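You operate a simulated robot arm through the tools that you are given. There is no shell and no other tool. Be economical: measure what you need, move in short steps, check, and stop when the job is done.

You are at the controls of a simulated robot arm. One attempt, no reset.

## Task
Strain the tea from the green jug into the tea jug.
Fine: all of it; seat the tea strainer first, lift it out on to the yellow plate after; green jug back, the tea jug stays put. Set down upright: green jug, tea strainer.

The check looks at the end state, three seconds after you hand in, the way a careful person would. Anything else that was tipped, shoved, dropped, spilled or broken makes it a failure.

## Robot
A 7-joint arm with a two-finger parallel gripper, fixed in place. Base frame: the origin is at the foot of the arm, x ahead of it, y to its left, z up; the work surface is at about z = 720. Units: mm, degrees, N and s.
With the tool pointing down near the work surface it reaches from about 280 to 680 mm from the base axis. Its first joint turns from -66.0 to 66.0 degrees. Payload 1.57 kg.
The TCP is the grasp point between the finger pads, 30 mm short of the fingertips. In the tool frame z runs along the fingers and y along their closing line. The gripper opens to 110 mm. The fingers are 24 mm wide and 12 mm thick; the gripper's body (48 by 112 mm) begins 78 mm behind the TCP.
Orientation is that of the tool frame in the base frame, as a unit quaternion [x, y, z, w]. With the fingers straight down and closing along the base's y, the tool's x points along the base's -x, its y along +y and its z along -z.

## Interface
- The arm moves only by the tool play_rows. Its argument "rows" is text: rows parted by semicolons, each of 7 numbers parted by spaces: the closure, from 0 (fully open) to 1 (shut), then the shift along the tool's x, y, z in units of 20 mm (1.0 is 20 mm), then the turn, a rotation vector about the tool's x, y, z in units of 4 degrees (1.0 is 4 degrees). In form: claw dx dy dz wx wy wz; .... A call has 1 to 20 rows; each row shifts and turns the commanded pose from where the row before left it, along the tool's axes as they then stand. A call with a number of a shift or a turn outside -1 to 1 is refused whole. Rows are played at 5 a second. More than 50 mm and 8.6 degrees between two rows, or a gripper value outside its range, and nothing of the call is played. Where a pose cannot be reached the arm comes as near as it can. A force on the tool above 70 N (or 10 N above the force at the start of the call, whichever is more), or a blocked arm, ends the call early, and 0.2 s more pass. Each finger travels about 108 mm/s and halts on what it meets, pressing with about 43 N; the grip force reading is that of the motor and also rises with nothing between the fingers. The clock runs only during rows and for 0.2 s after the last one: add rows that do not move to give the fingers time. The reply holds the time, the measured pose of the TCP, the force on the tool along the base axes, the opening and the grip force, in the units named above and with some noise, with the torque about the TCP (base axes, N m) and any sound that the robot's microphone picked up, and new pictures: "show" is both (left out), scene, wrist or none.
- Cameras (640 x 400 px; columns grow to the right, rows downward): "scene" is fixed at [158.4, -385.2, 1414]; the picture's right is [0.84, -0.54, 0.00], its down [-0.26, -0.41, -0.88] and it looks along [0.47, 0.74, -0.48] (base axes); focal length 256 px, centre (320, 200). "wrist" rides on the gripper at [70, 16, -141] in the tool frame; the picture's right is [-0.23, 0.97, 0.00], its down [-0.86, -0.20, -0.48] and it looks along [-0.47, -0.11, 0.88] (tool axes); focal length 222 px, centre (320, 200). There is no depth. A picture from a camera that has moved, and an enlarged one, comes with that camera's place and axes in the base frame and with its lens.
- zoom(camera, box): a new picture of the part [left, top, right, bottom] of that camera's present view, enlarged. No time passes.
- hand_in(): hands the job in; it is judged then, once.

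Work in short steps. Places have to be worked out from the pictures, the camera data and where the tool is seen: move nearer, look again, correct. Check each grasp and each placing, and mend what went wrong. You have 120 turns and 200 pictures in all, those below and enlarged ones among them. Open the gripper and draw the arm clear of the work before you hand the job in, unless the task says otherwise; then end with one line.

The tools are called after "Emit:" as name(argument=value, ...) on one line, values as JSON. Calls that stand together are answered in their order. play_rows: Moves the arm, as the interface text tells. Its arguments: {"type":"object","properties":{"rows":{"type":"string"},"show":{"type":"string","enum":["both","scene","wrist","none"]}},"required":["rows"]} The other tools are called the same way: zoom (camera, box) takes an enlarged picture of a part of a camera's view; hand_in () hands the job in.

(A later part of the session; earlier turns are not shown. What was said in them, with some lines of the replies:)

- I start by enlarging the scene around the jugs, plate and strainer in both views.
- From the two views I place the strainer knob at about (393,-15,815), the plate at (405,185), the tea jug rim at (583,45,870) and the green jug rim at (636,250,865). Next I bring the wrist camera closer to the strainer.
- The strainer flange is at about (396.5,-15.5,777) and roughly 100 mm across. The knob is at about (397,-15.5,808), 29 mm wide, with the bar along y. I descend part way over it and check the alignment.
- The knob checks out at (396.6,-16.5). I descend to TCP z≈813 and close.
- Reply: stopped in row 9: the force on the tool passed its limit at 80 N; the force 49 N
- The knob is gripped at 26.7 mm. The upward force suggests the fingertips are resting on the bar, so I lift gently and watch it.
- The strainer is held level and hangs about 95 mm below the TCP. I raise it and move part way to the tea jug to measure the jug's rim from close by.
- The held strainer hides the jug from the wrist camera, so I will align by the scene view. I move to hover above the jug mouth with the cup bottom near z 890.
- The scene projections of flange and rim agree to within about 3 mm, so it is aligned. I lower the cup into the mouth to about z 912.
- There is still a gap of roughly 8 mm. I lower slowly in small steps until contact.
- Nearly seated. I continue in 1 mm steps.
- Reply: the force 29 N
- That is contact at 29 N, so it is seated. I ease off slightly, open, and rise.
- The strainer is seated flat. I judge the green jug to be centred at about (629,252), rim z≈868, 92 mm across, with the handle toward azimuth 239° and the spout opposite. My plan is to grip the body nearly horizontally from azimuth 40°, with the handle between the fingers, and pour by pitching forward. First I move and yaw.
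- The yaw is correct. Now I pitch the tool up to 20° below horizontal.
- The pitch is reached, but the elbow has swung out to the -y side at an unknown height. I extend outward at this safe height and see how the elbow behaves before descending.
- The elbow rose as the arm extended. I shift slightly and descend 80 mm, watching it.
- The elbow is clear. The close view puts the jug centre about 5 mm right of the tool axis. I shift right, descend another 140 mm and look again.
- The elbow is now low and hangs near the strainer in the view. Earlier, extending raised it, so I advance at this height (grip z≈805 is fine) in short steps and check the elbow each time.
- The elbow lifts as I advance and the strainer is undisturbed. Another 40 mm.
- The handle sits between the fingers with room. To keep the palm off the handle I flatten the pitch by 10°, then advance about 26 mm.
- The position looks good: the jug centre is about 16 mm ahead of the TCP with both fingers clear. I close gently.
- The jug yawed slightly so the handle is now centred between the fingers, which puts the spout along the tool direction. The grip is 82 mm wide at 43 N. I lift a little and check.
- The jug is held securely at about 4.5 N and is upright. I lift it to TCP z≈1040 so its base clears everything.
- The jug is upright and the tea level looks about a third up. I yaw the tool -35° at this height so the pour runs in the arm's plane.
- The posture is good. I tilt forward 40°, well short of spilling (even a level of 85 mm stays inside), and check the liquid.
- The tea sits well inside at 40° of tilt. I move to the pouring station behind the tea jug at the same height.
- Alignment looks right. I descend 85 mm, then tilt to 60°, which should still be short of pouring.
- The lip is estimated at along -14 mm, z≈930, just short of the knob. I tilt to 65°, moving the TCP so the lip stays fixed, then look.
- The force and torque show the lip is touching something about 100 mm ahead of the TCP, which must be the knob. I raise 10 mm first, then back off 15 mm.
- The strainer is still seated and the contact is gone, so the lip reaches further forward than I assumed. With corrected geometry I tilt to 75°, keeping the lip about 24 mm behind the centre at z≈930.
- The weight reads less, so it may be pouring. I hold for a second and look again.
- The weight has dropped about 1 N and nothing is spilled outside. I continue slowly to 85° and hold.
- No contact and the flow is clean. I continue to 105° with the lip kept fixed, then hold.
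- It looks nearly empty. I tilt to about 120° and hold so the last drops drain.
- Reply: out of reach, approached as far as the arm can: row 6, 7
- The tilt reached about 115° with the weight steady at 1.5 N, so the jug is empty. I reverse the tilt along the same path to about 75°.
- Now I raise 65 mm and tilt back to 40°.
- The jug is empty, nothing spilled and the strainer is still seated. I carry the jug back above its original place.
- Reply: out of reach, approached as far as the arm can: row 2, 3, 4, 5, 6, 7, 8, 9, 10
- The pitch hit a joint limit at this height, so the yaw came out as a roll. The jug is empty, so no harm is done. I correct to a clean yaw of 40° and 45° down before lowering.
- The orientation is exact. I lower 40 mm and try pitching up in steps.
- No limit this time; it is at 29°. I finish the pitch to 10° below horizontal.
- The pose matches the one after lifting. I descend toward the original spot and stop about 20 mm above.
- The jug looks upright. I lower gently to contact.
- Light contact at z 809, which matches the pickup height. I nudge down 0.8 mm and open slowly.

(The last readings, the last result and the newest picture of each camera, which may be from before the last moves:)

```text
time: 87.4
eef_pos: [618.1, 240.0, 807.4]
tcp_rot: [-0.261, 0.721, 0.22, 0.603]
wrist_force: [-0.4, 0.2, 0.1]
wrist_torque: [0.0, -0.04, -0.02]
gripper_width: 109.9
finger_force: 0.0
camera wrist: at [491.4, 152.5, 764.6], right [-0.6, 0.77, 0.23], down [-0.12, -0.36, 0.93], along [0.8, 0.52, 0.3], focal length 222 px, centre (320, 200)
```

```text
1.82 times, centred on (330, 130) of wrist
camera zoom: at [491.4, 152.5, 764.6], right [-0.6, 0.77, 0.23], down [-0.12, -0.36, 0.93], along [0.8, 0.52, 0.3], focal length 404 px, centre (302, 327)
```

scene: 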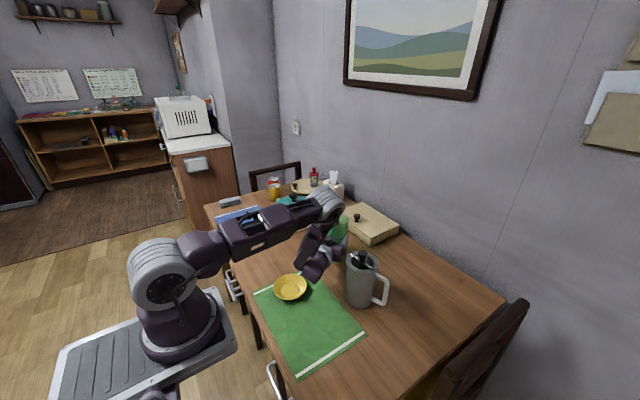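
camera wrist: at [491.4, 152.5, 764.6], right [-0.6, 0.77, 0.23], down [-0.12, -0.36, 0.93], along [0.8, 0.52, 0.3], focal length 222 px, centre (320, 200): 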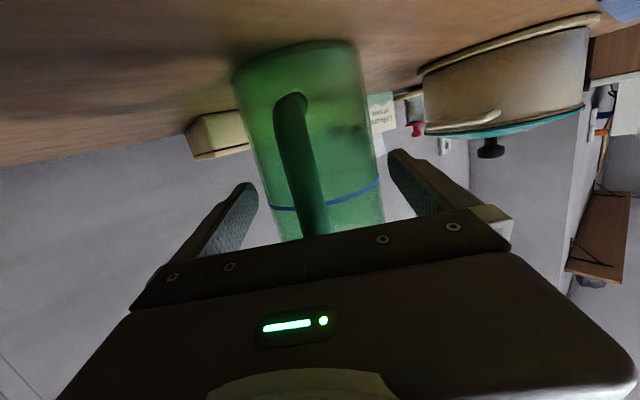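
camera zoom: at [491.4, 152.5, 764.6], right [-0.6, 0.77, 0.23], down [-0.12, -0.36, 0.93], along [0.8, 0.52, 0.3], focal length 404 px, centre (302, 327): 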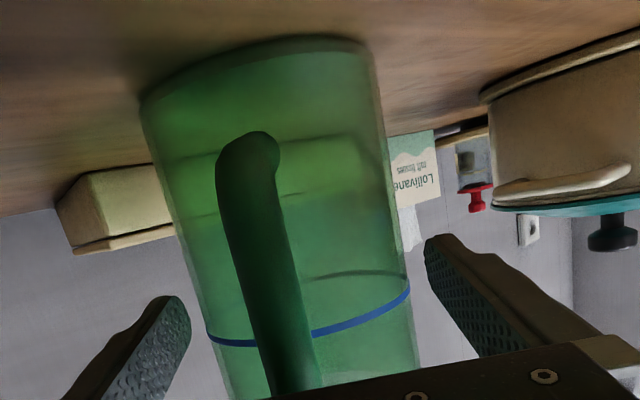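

Released and standing. I back off 60 mm, then rise with the fingers still clear on both sides, avoiding the low-elbow region.

Emit:
play_rows(rows="0 0.174 0 -0.985 0 0 0;0 0.174 0 -0.985 0 0 0;0 0.174 0 -0.985 0 0 0;0 0 0 0 0 0 0;0 -0.985 0 -0.174 0 0 0;0 -0.985 0 -0.174 0 0 0;0 -0.985 0 -0.174 0 0 0;0 -0.985 0 -0.174 0 0 0;0 -0.985 0 -0.174 0 0 0;0 0 0 0 0 0 0", show="both")

Emit:
zoom(camera="scene", box=[260, 180, 420, 310])

```text
time: 89.6
eef_pos: [570.4, 199.7, 910.2]
tcp_rot: [-0.262, 0.721, 0.22, 0.603]
wrist_force: [-0.1, -0.3, 0.0]
wrist_torque: [-0.02, 0.01, -0.03]
gripper_width: 110.0
finger_force: 0.0
camera wrist: at [444.0, 114.7, 865.6], right [-0.6, 0.77, 0.23], down [-0.12, -0.36, 0.93], along [0.8, 0.52, 0.3], focal length 222 px, centre (320, 200)
```

scene: 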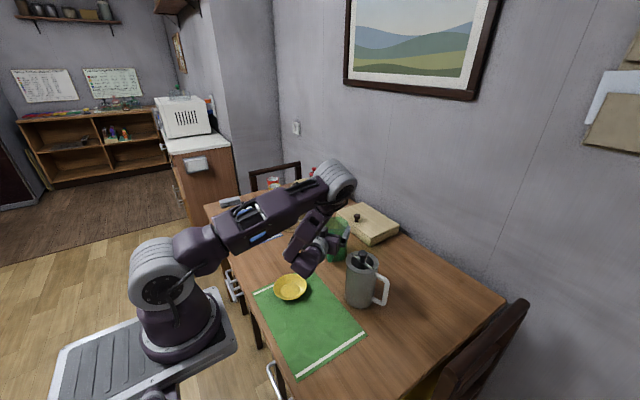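
wrist: 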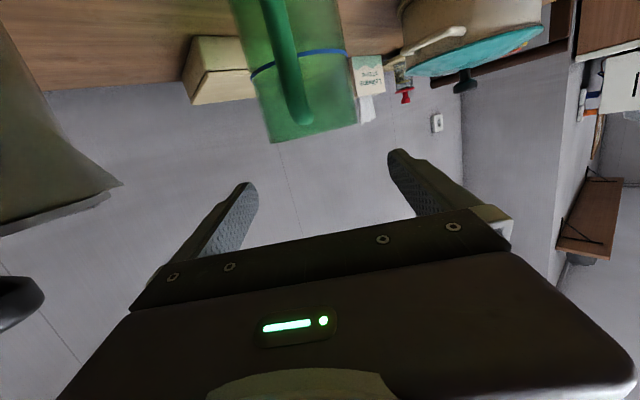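

```text
3.08 times, centred on (340, 245) of scene
camera zoom: at [158.4, -385.2, 1414.0], right [0.84, -0.54, 0.0], down [-0.26, -0.41, -0.88], along [0.47, 0.74, -0.48], focal length 788 px, centre (258, 62)
```

zoom: 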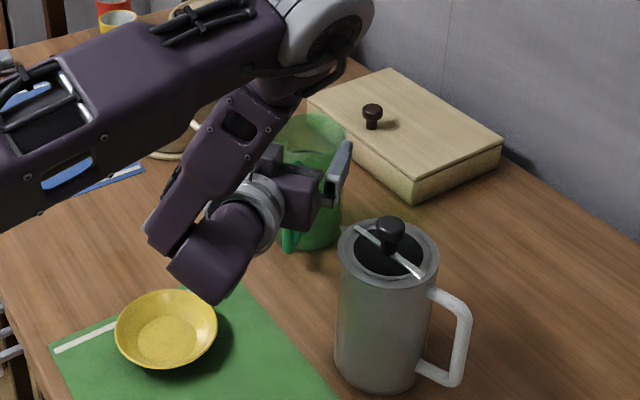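

All clear. I rise another 130 mm, then pitch the tool back to pointing down.

Emit:
play_rows(rows="0 -0.985 0 -0.174 0 0 0;0 -0.985 0 -0.174 0 0 0;0 -0.985 0 -0.174 0 0 0;0 -0.985 0 -0.174 0 0 0;0 -0.985 0 -0.174 0 0 0;0 -0.985 0 -0.174 0 0 0;0 -0.5 0 -0.09 0 0 0;0 0 0 0 0 1 0;0 0 0 0 0 1 0;0 0 0 0 0 1 0;0 0 0 0 0 1 0;0 0 0 0 0 1 0;0 0 0 0 0 1 0;0 0 0 0 0 1 0;0 0 0 0 0 1 0;0 0 0 0 0 1 0;0 0 0 0 0 1 0;0 0 0 0 0 0 0", show="none")

Emit:
play_rows(rows="0 0 0 0 0 1 0;0 0 0 0 0 1 0;0 0 0 0 0 1 0;0 0 0 0 0 1 0;0 0 0 0 0 1 0;0 0 0 0 0 1 0;0 0 0 0 0 1 0;0 0 0 0 0 1 0;0 0 0 0 0 1 0;0 0 0 0 0 1 0;0 0 0 0 0 0 0", show="none")

Emit:
play_rows(rows="0 0 0 0 0 0 1;0 0 0 0 0 0 1;0 0 0 0 0 0 1;0 0 0 0 0 0 1;0 0 0 0 0 0 1;0 0 0 0 0 0 1;0 0 0 0 0 0 1;0 0 0 0 0 0 1;0 0 0 0 0 0 1;0 0 0 0 0 0 1;0 0 0 0 0 0 0", show="both")

```text
time: 93.4
eef_pos: [572.5, 199.6, 1038.6]
tcp_rot: [-0.322, 0.883, 0.119, 0.32]
wrist_force: [-0.9, -0.2, 0.0]
wrist_torque: [0.02, -0.05, 0.02]
gripper_width: 109.9
finger_force: 0.1
```

```text
time: 95.8
eef_pos: [570.9, 200.4, 1039.2]
tcp_rot: [-0.342, 0.94, 0.001, -0.001]
wrist_force: [-1.0, -0.6, 0.1]
wrist_torque: [-0.01, 0.0, 0.0]
gripper_width: 109.8
finger_force: 0.1
```

```text
time: 98.2
eef_pos: [572.3, 200.5, 1036.8]
tcp_rot: [0.001, 1.0, -0.001, -0.002]
wrist_force: [0.0, 0.0, -0.1]
wrist_torque: [0.0, 0.01, -0.02]
gripper_width: 109.8
finger_force: 0.0
camera wrist: at [503.0, 215.4, 1178.5], right [0.23, 0.97, 0.0], down [0.86, -0.2, 0.48], along [0.46, -0.11, -0.88], focal length 222 px, centre (320, 200)
```

scene: 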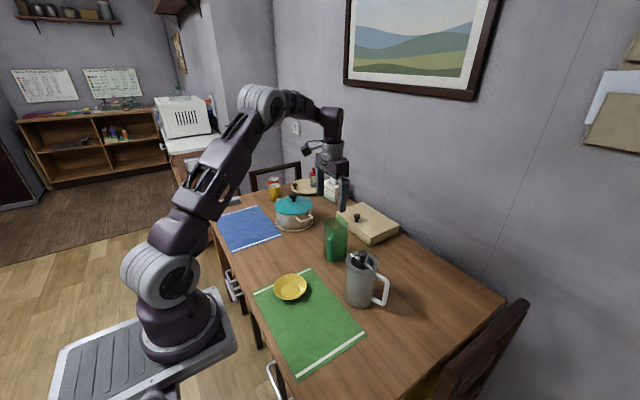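
wrist: 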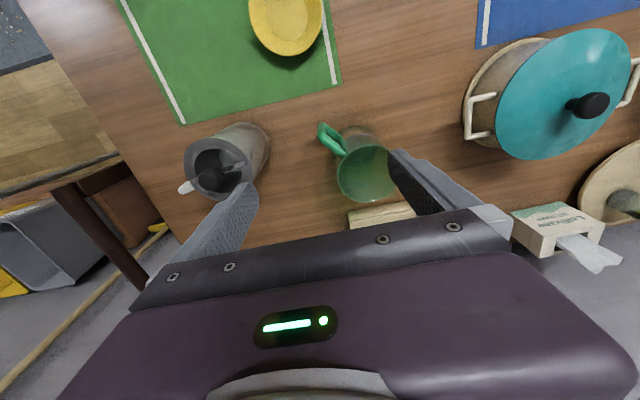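

The tool points straight down again. I check the green jug's placement and emptiness, and the strainer.

Emit:
zoom(camera="scene", box=[305, 200, 415, 320])

Emit:
zoom(camera="wrist", box=[160, 100, 420, 230])

```text
3.33 times, centred on (360, 260) of scene
camera zoom: at [158.4, -385.2, 1414.0], right [0.84, -0.54, 0.0], down [-0.26, -0.41, -0.88], along [0.47, 0.74, -0.48], focal length 854 px, centre (187, 0)
```

zoom: 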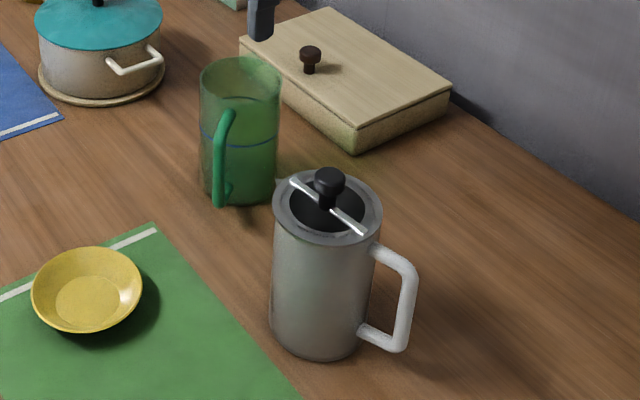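

```text
2.46 times, centred on (290, 165) of wrist
camera zoom: at [503.0, 215.4, 1178.5], right [0.23, 0.97, 0.0], down [0.86, -0.2, 0.48], along [0.46, -0.11, -0.88], focal length 547 px, centre (394, 286)
```

zoom: 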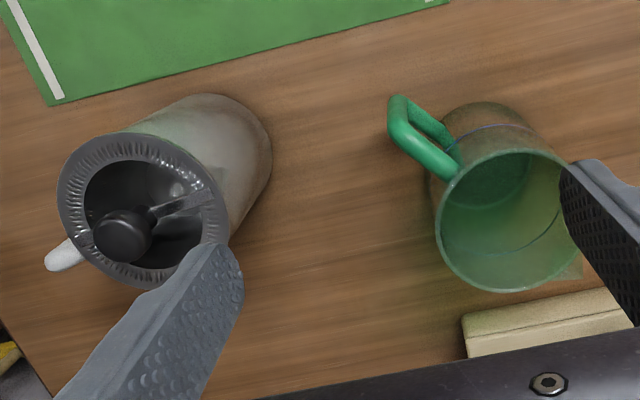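

The green jug is empty, upright and within a few mm of its original spot, and the tea jug has not moved. I go over the strainer knob at about (585,44.5).

Emit:
play_rows(rows="0 -0.078 -0.972 0 0 0 0;0 -0.078 -0.972 0 0 0 0;0 -0.078 -0.972 0 0 0 0;0 -0.078 -0.972 0 0 0 0;0 -0.078 -0.972 0 0 0 0;0 -0.078 -0.972 0 0 0 0;0.2 -0.078 -0.972 0 0 0 0;0.4 -0.078 -0.972 0 0 0 0;0.4 0 0 0.9 0 0 0;0.4 0 0 0.9 0 0 0;0.4 0 0 0.9 0 0 0;0.4 0 0 0 0 0 0", show="wrist")

Emit:
zoom(camera="scene", box=[320, 200, 410, 290])

Emit:
zoom(camera="wrist", box=[240, 90, 400, 220])

```text
time: 100.8
eef_pos: [585.1, 44.9, 983.3]
tcp_rot: [0.0, 1.0, 0.001, -0.001]
wrist_force: [0.0, -0.1, 0.2]
wrist_torque: [0.0, -0.02, -0.01]
gripper_width: 65.9
finger_force: 0.1
camera wrist: at [516.3, 59.7, 1123.9], right [0.23, 0.97, 0.0], down [0.86, -0.2, 0.48], along [0.46, -0.11, -0.88], focal length 222 px, centre (320, 200)
```

wrist: 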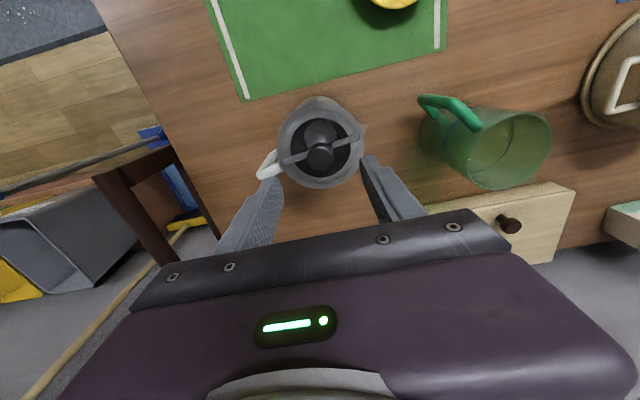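

```text
4.44 times, centred on (365, 245) of scene
camera zoom: at [158.4, -385.2, 1414.0], right [0.84, -0.54, 0.0], down [-0.26, -0.41, -0.88], along [0.47, 0.74, -0.48], focal length 1139 px, centre (120, 0)
```

zoom: 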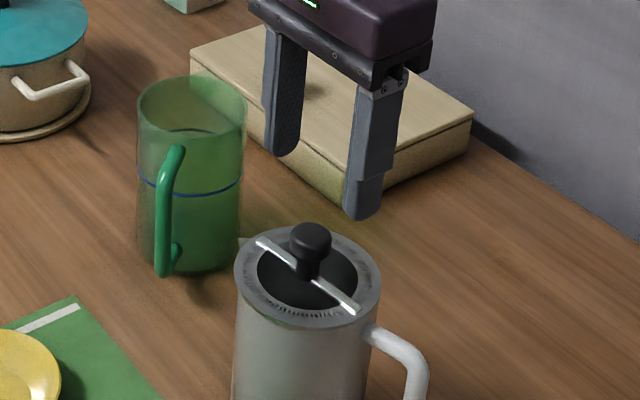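

```text
3.08 times, centred on (320, 155) of wrist
camera zoom: at [516.3, 59.7, 1123.9], right [0.23, 0.97, 0.0], down [0.86, -0.2, 0.48], along [0.46, -0.11, -0.88], focal length 684 px, centre (320, 338)
```

zoom: 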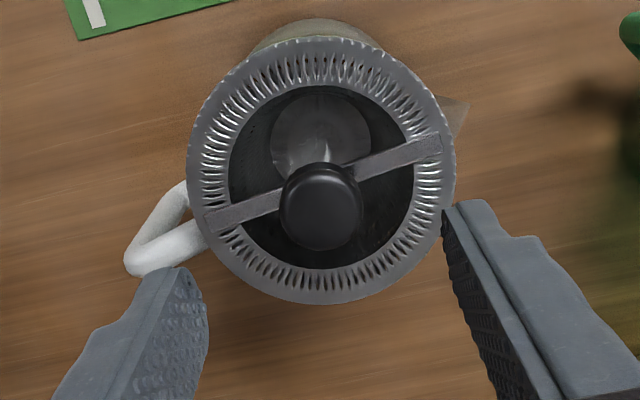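

The knob is centred under the gripper. I descend to z≈911 and close.

Emit:
play_rows(rows="0.4 0 -0.05 0.9 0 0 0;0.4 0 0 0.9 0 0 0;0.4 0 0 0.9 0 0 0;0.4 0 0 0.9 0 0 0;0.5 0 0 0 0 0 0;0.6 0 0 0 0 0 0;0.7 0 0 0 0 0 0;0.8 0 0 0 0 0 0;0.9 0 0 0 0 0 0;1 0 0 0 0 0 0", show="wrist")

```text
time: 103.0
eef_pos: [585.7, 43.6, 910.0]
tcp_rot: [0.0, 1.0, 0.001, -0.002]
wrist_force: [0.3, 2.8, -0.5]
wrist_torque: [0.24, 0.03, 0.0]
gripper_width: 26.3
finger_force: 37.3
camera wrist: at [516.9, 58.2, 1052.2], right [0.23, 0.97, 0.0], down [0.86, -0.2, 0.48], along [0.46, -0.11, -0.88], focal length 222 px, centre (320, 200)
```

wrist: 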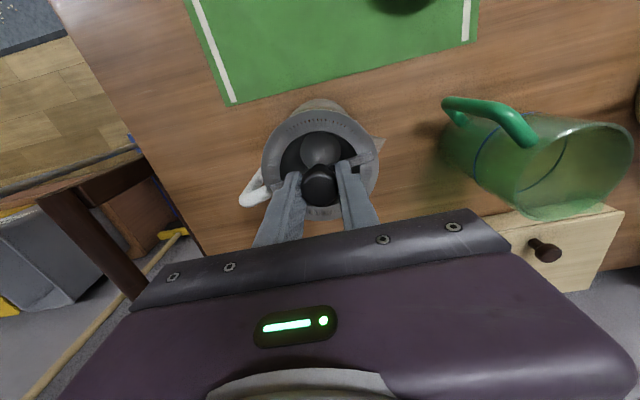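

The knob is gripped with little side force. I lift straight up gently and pause above the jug so it can drip.

Emit:
play_rows(rows="1 0 0 -0.15 0 0 0;1 0 0 -0.2 0 0 0;1 0 0 -0.4 0 0 0;1 0 0 -0.6 0 0 0;1 0 0 -0.6 0 0 0;1 0 0 -0.6 0 0 0;1 0 0 -0.6 0 0 0;1 0 0 -0.6 0 0 0;1 0 0 -0.6 0 0 0;1 0 0 -0.3 0 0 0;1 0 0 0 0 0 0;1 0 0 0 0 0 0;1 0 0 0 0 0 0;1 0 0 0 0 0 0;1 0 0 0 0 0 0;1 0 0 0 0 0 0;1 0 0 0 0 0 0;1 0 0 0 0 0 0;1 0 0 0 0 0 0;1 0 0 0 0 0 0", show="wrist")

Emit:
zoom(camera="scene", box=[305, 200, 415, 320])

```text
time: 107.2
eef_pos: [583.2, 44.8, 1004.8]
tcp_rot: [-0.001, 1.0, 0.0, -0.002]
wrist_force: [-0.9, 0.3, 0.1]
wrist_torque: [-0.03, 0.02, -0.03]
gripper_width: 26.3
finger_force: 37.1
camera wrist: at [514.4, 59.5, 1146.3], right [0.23, 0.97, 0.0], down [0.86, -0.2, 0.48], along [0.46, -0.11, -0.88], focal length 222 px, centre (320, 200)
```

wrist: 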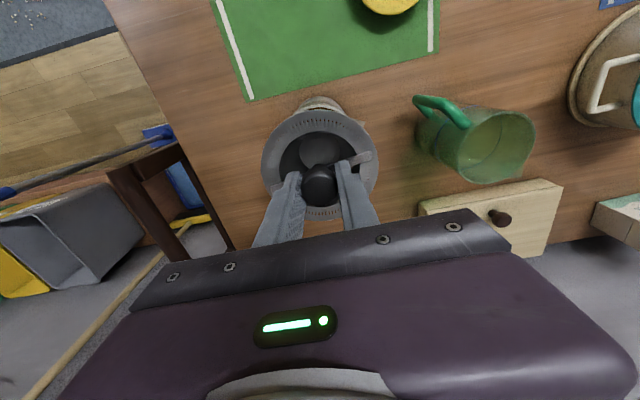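

```text
3.33 times, centred on (360, 260) of scene
camera zoom: at [158.4, -385.2, 1414.0], right [0.84, -0.54, 0.0], down [-0.26, -0.41, -0.88], along [0.47, 0.74, -0.48], focal length 854 px, centre (187, 0)
```

zoom: 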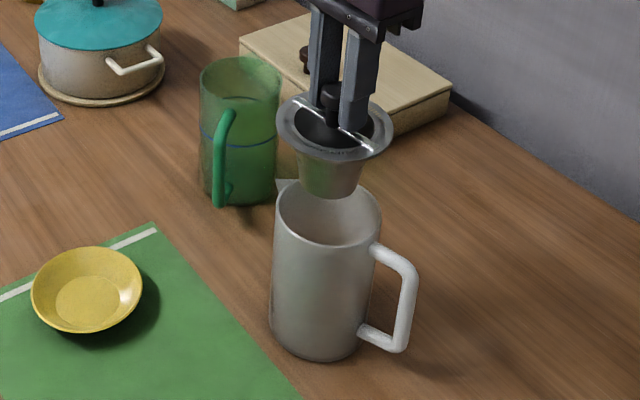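

The strainer came out cleanly and the tea jug is unmoved. I carry the strainer toward the yellow plate and stop short to measure the plate.

Emit:
play_rows(rows="1 0.4 0.33 0 0 0 0;1 0.77 0.656 0 0 0 0;1 0.77 0.656 0 0 0 0;1 0.77 0.656 0 0 0 0;1 0.77 0.656 0 0 0 0;1 0.77 0.656 0 0 0 0;1 0.77 0.656 0 0 0 0;1 0.77 0.656 0 0 0 0;1 0.4 0.33 0 0 0 0;1 0 0 0 0 0 0;1 0 0 0 0 0 0", show="both")

Emit:
zoom(camera="wrist", box=[280, 20, 440, 200])

```text
time: 109.6
eef_pos: [460.6, 149.6, 1004.2]
tcp_rot: [0.0, 1.0, 0.001, -0.001]
wrist_force: [-0.8, -0.1, -1.0]
wrist_torque: [-0.02, 0.02, 0.02]
gripper_width: 26.5
finger_force: 36.9
camera wrist: at [391.2, 164.3, 1145.9], right [0.23, 0.97, 0.0], down [0.86, -0.2, 0.48], along [0.46, -0.11, -0.88], focal length 222 px, centre (320, 200)
```

scene: 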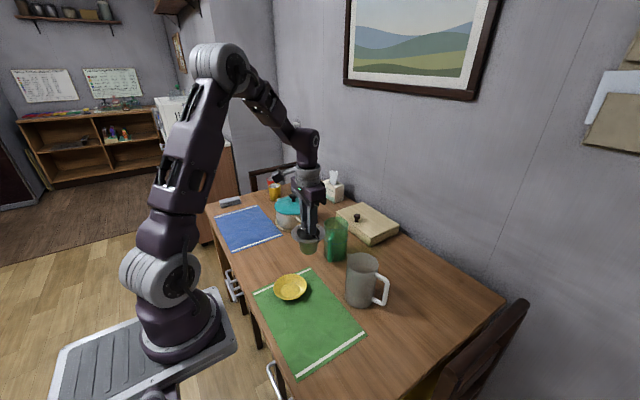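
wrist: 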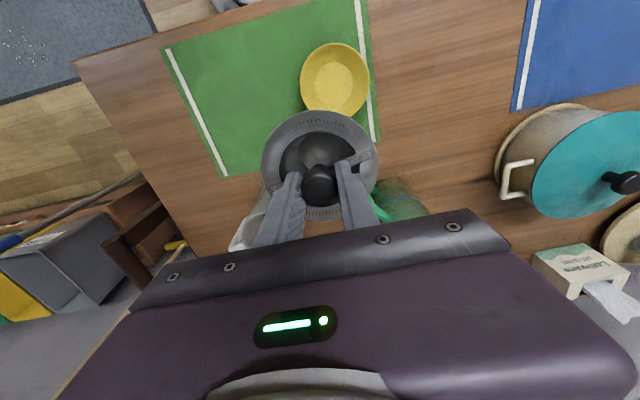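

```text
2.22 times, centred on (360, 110) of wrist
camera zoom: at [391.2, 164.3, 1145.9], right [0.23, 0.97, 0.0], down [0.86, -0.2, 0.48], along [0.46, -0.11, -0.88], focal length 494 px, centre (231, 400)
```

zoom: 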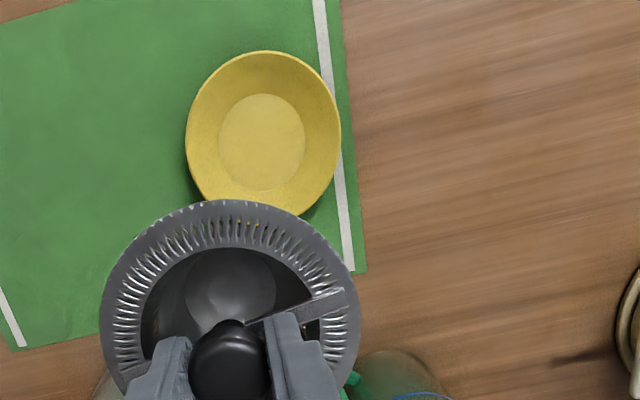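

The plate centre is at about (400.5,185.5), with a flat floor about 65 mm wide and z≈726. I move above it with the cup bottom still at about z 805.

Emit:
play_rows(rows="1 0.5 0.3 0.4 0 0 0;1 0.5 0.3 0.867 0 0 0;1 0.5 0.3 0.867 0 0 0;1 0.5 0.3 0.867 0 0 0;1 0.5 0.3 0.867 0 0 0;1 0.5 0.3 0.867 0 0 0;1 0 0 0.467 0 0 0;1 0 0 0 0 0 0;1 0 0 0 0 0 0", show="wrist")

Emit:
zoom(camera="scene", box=[250, 220, 350, 320])

Emit:
zoom(camera="wrist", box=[240, 60, 400, 240])

```text
time: 111.6
eef_pos: [401.4, 185.8, 901.7]
tcp_rot: [0.0, 1.0, 0.0, -0.002]
wrist_force: [-0.2, 1.0, -0.9]
wrist_torque: [0.02, -0.01, 0.0]
gripper_width: 26.1
finger_force: 37.1
camera wrist: at [332.6, 199.8, 1043.9], right [0.23, 0.97, 0.0], down [0.86, -0.2, 0.48], along [0.46, -0.11, -0.88], focal length 222 px, centre (320, 200)
```

wrist: 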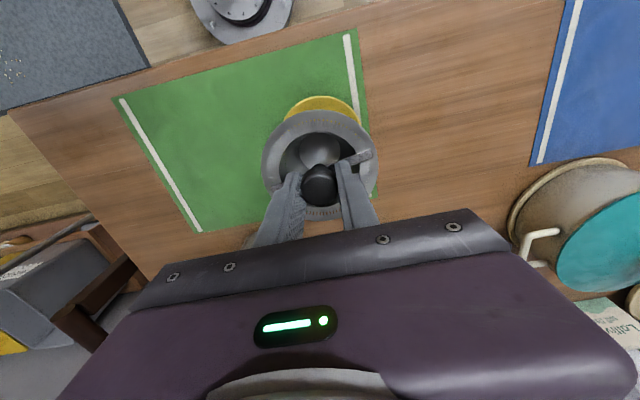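

```text
4.00 times, centred on (300, 270) of scene
camera zoom: at [158.4, -385.1, 1414.0], right [0.84, -0.54, 0.0], down [-0.26, -0.41, -0.88], along [0.47, 0.74, -0.48], focal length 1025 px, centre (400, -80)
```

zoom: 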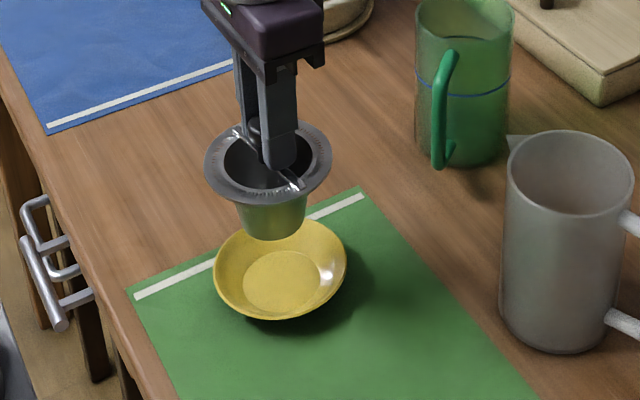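

```text
2.22 times, centred on (320, 150) of wrist
camera zoom: at [332.6, 199.8, 1043.9], right [0.23, 0.97, 0.0], down [0.86, -0.2, 0.48], along [0.46, -0.11, -0.88], focal length 494 px, centre (320, 311)
```

zoom: 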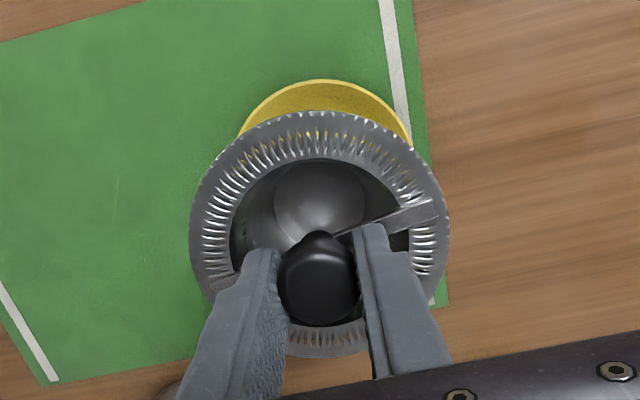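

The scene and wrist views put the plate centre within about 3 mm of the strainer axis. I shift +1.5 mm in x and descend to just above the plate floor.

Emit:
play_rows(rows="1 -0.075 0.03 0.7 0 0 0;1 0 0 0.7 0 0 0;1 0 0 0.7 0 0 0;1 0 0 0.7 0 0 0;1 0 0 0.5 0 0 0;1 0 0 0.15 0 0 0;1 0 0 0 0 0 0", show="none")

Emit:
zoom(camera="scene", box=[255, 240, 335, 310])

```text
time: 113.2
eef_pos: [402.3, 185.5, 833.0]
tcp_rot: [0.0, 1.0, 0.001, -0.002]
wrist_force: [0.0, -0.1, -0.3]
wrist_torque: [0.01, 0.01, 0.02]
gripper_width: 26.2
finger_force: 38.1
```

```text
5.71 times, centred on (295, 275) of scene
camera zoom: at [158.4, -385.2, 1414.0], right [0.84, -0.54, 0.0], down [-0.26, -0.41, -0.88], along [0.47, 0.74, -0.48], focal length 1464 px, centre (463, -229)
```

zoom: 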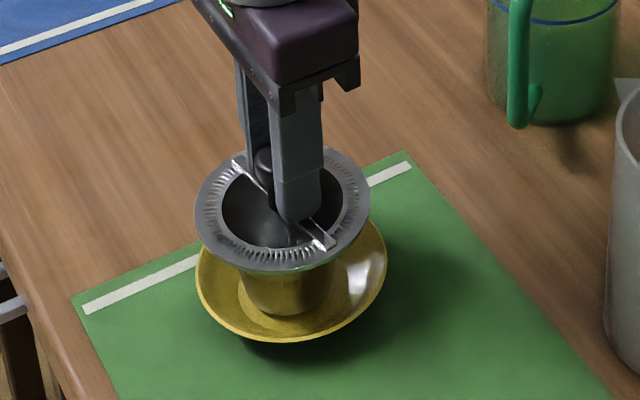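

The cup is centred over the plate floor. I lower in small steps to contact.

Emit:
play_rows(rows="1 0 0 0.1 0 0 0;1 0 0 0.1 0 0 0;1 0 0 0.1 0 0 0;1 0 0 0 0 0 0", show="none")

Emit:
play_rows(rows="1 0 0 0.06 0 0 0;1 0 0 0.06 0 0 0;1 0 0 0 0 0 0", show="none")

```text
time: 114.2
eef_pos: [400.9, 185.7, 826.0]
tcp_rot: [-0.001, 1.0, 0.0, -0.001]
wrist_force: [-0.3, 0.1, -0.1]
wrist_torque: [0.01, 0.0, -0.01]
gripper_width: 26.4
finger_force: 37.1
```

```text
time: 115.0
eef_pos: [401.7, 186.2, 824.1]
tcp_rot: [0.0, 1.0, 0.001, -0.001]
wrist_force: [-2.8, 3.3, 25.9]
wrist_torque: [0.02, 0.02, -0.13]
gripper_width: 26.0
finger_force: 37.0
```

Contact is made at 26 N. I ease up slightly, open, and rise.

Emit:
play_rows(rows="1 0 0 -0.05 0 0 0;0.9 0 0 0 0 0 0;0.8 0 0 0 0 0 0;0.7 0 0 0 0 0 0;0.6 0 0 0 0 0 0;0.5 0 0 0 0 0 0;0.5 0 0 0 0 0 0;0.5 0 0 -0.3 0 0 0;0.5 0 0 -0.6 0 0 0;0.5 0 0 -1 0 0 0;0.5 0 0 -1 0 0 0;0.5 0 0 -1 0 0 0;0.3 0 0 -1 0 0 0;0 0.5 0 -1 0 0 0;0 0.5 0 -1 0 0 0;0 0.5 0 -1 0 0 0;0 0 0 -1 0 0 0;0 0 0 0 0 0 0", show="both")

Emit:
zoom(camera="scene", box=[240, 200, 410, 320])

Emit:
zoom(camera="wrist", box=[250, 90, 430, 230])

```text
time: 118.8
eef_pos: [374.3, 183.5, 1005.1]
tcp_rot: [0.0, 1.0, 0.001, -0.001]
wrist_force: [0.4, 0.2, 0.7]
wrist_torque: [0.0, 0.01, 0.0]
gripper_width: 109.9
finger_force: 0.1
camera wrist: at [304.4, 198.4, 1146.2], right [0.23, 0.97, 0.0], down [0.86, -0.2, 0.48], along [0.46, -0.11, -0.88], focal length 222 px, centre (320, 200)
```

scene: 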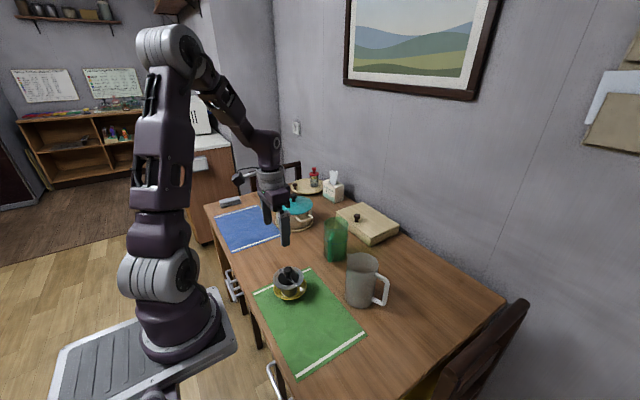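
wrist: 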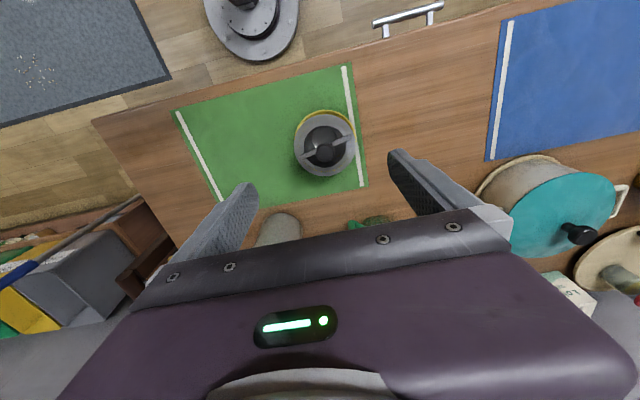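

```text
3.33 times, centred on (325, 260) of scene
camera zoom: at [158.4, -385.2, 1414.0], right [0.84, -0.54, 0.0], down [-0.26, -0.41, -0.88], along [0.47, 0.74, -0.48], focal length 854 px, centre (303, 0)
```

zoom: 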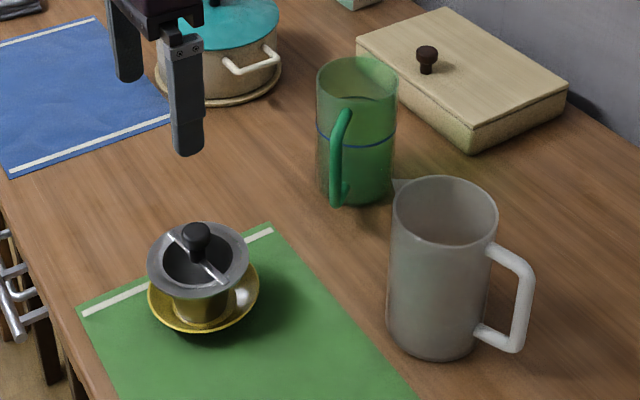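

```text
2.86 times, centred on (340, 160) of wrist
camera zoom: at [304.4, 198.4, 1146.2], right [0.23, 0.97, 0.0], down [0.86, -0.2, 0.48], along [0.46, -0.11, -0.88], focal length 635 px, centre (263, 314)
```

zoom: 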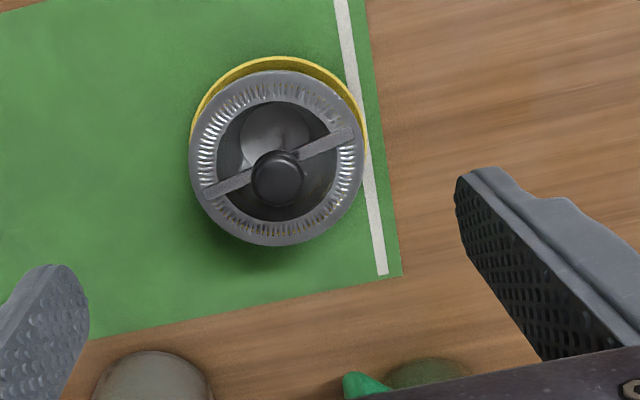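

The strainer stands upright and centred on the plate. The tea jug is in its place, the green jug is empty, upright and back at its spot, and the arm is clear with the gripper open. I hand in.

Emit:
hand_in()

```text
The job is handed in.
```

The tea was poured from the green jug through the seated strainer into the tea jug, with no spill visible. The strainer is upright on the yellow plate, and the green jug is upright and empty, about 5 mm off its original spot with its handle turned about 20°. During the pour the green jug's lip briefly touched the strainer knob; the strainer stayed seated and the tea jug did not move.
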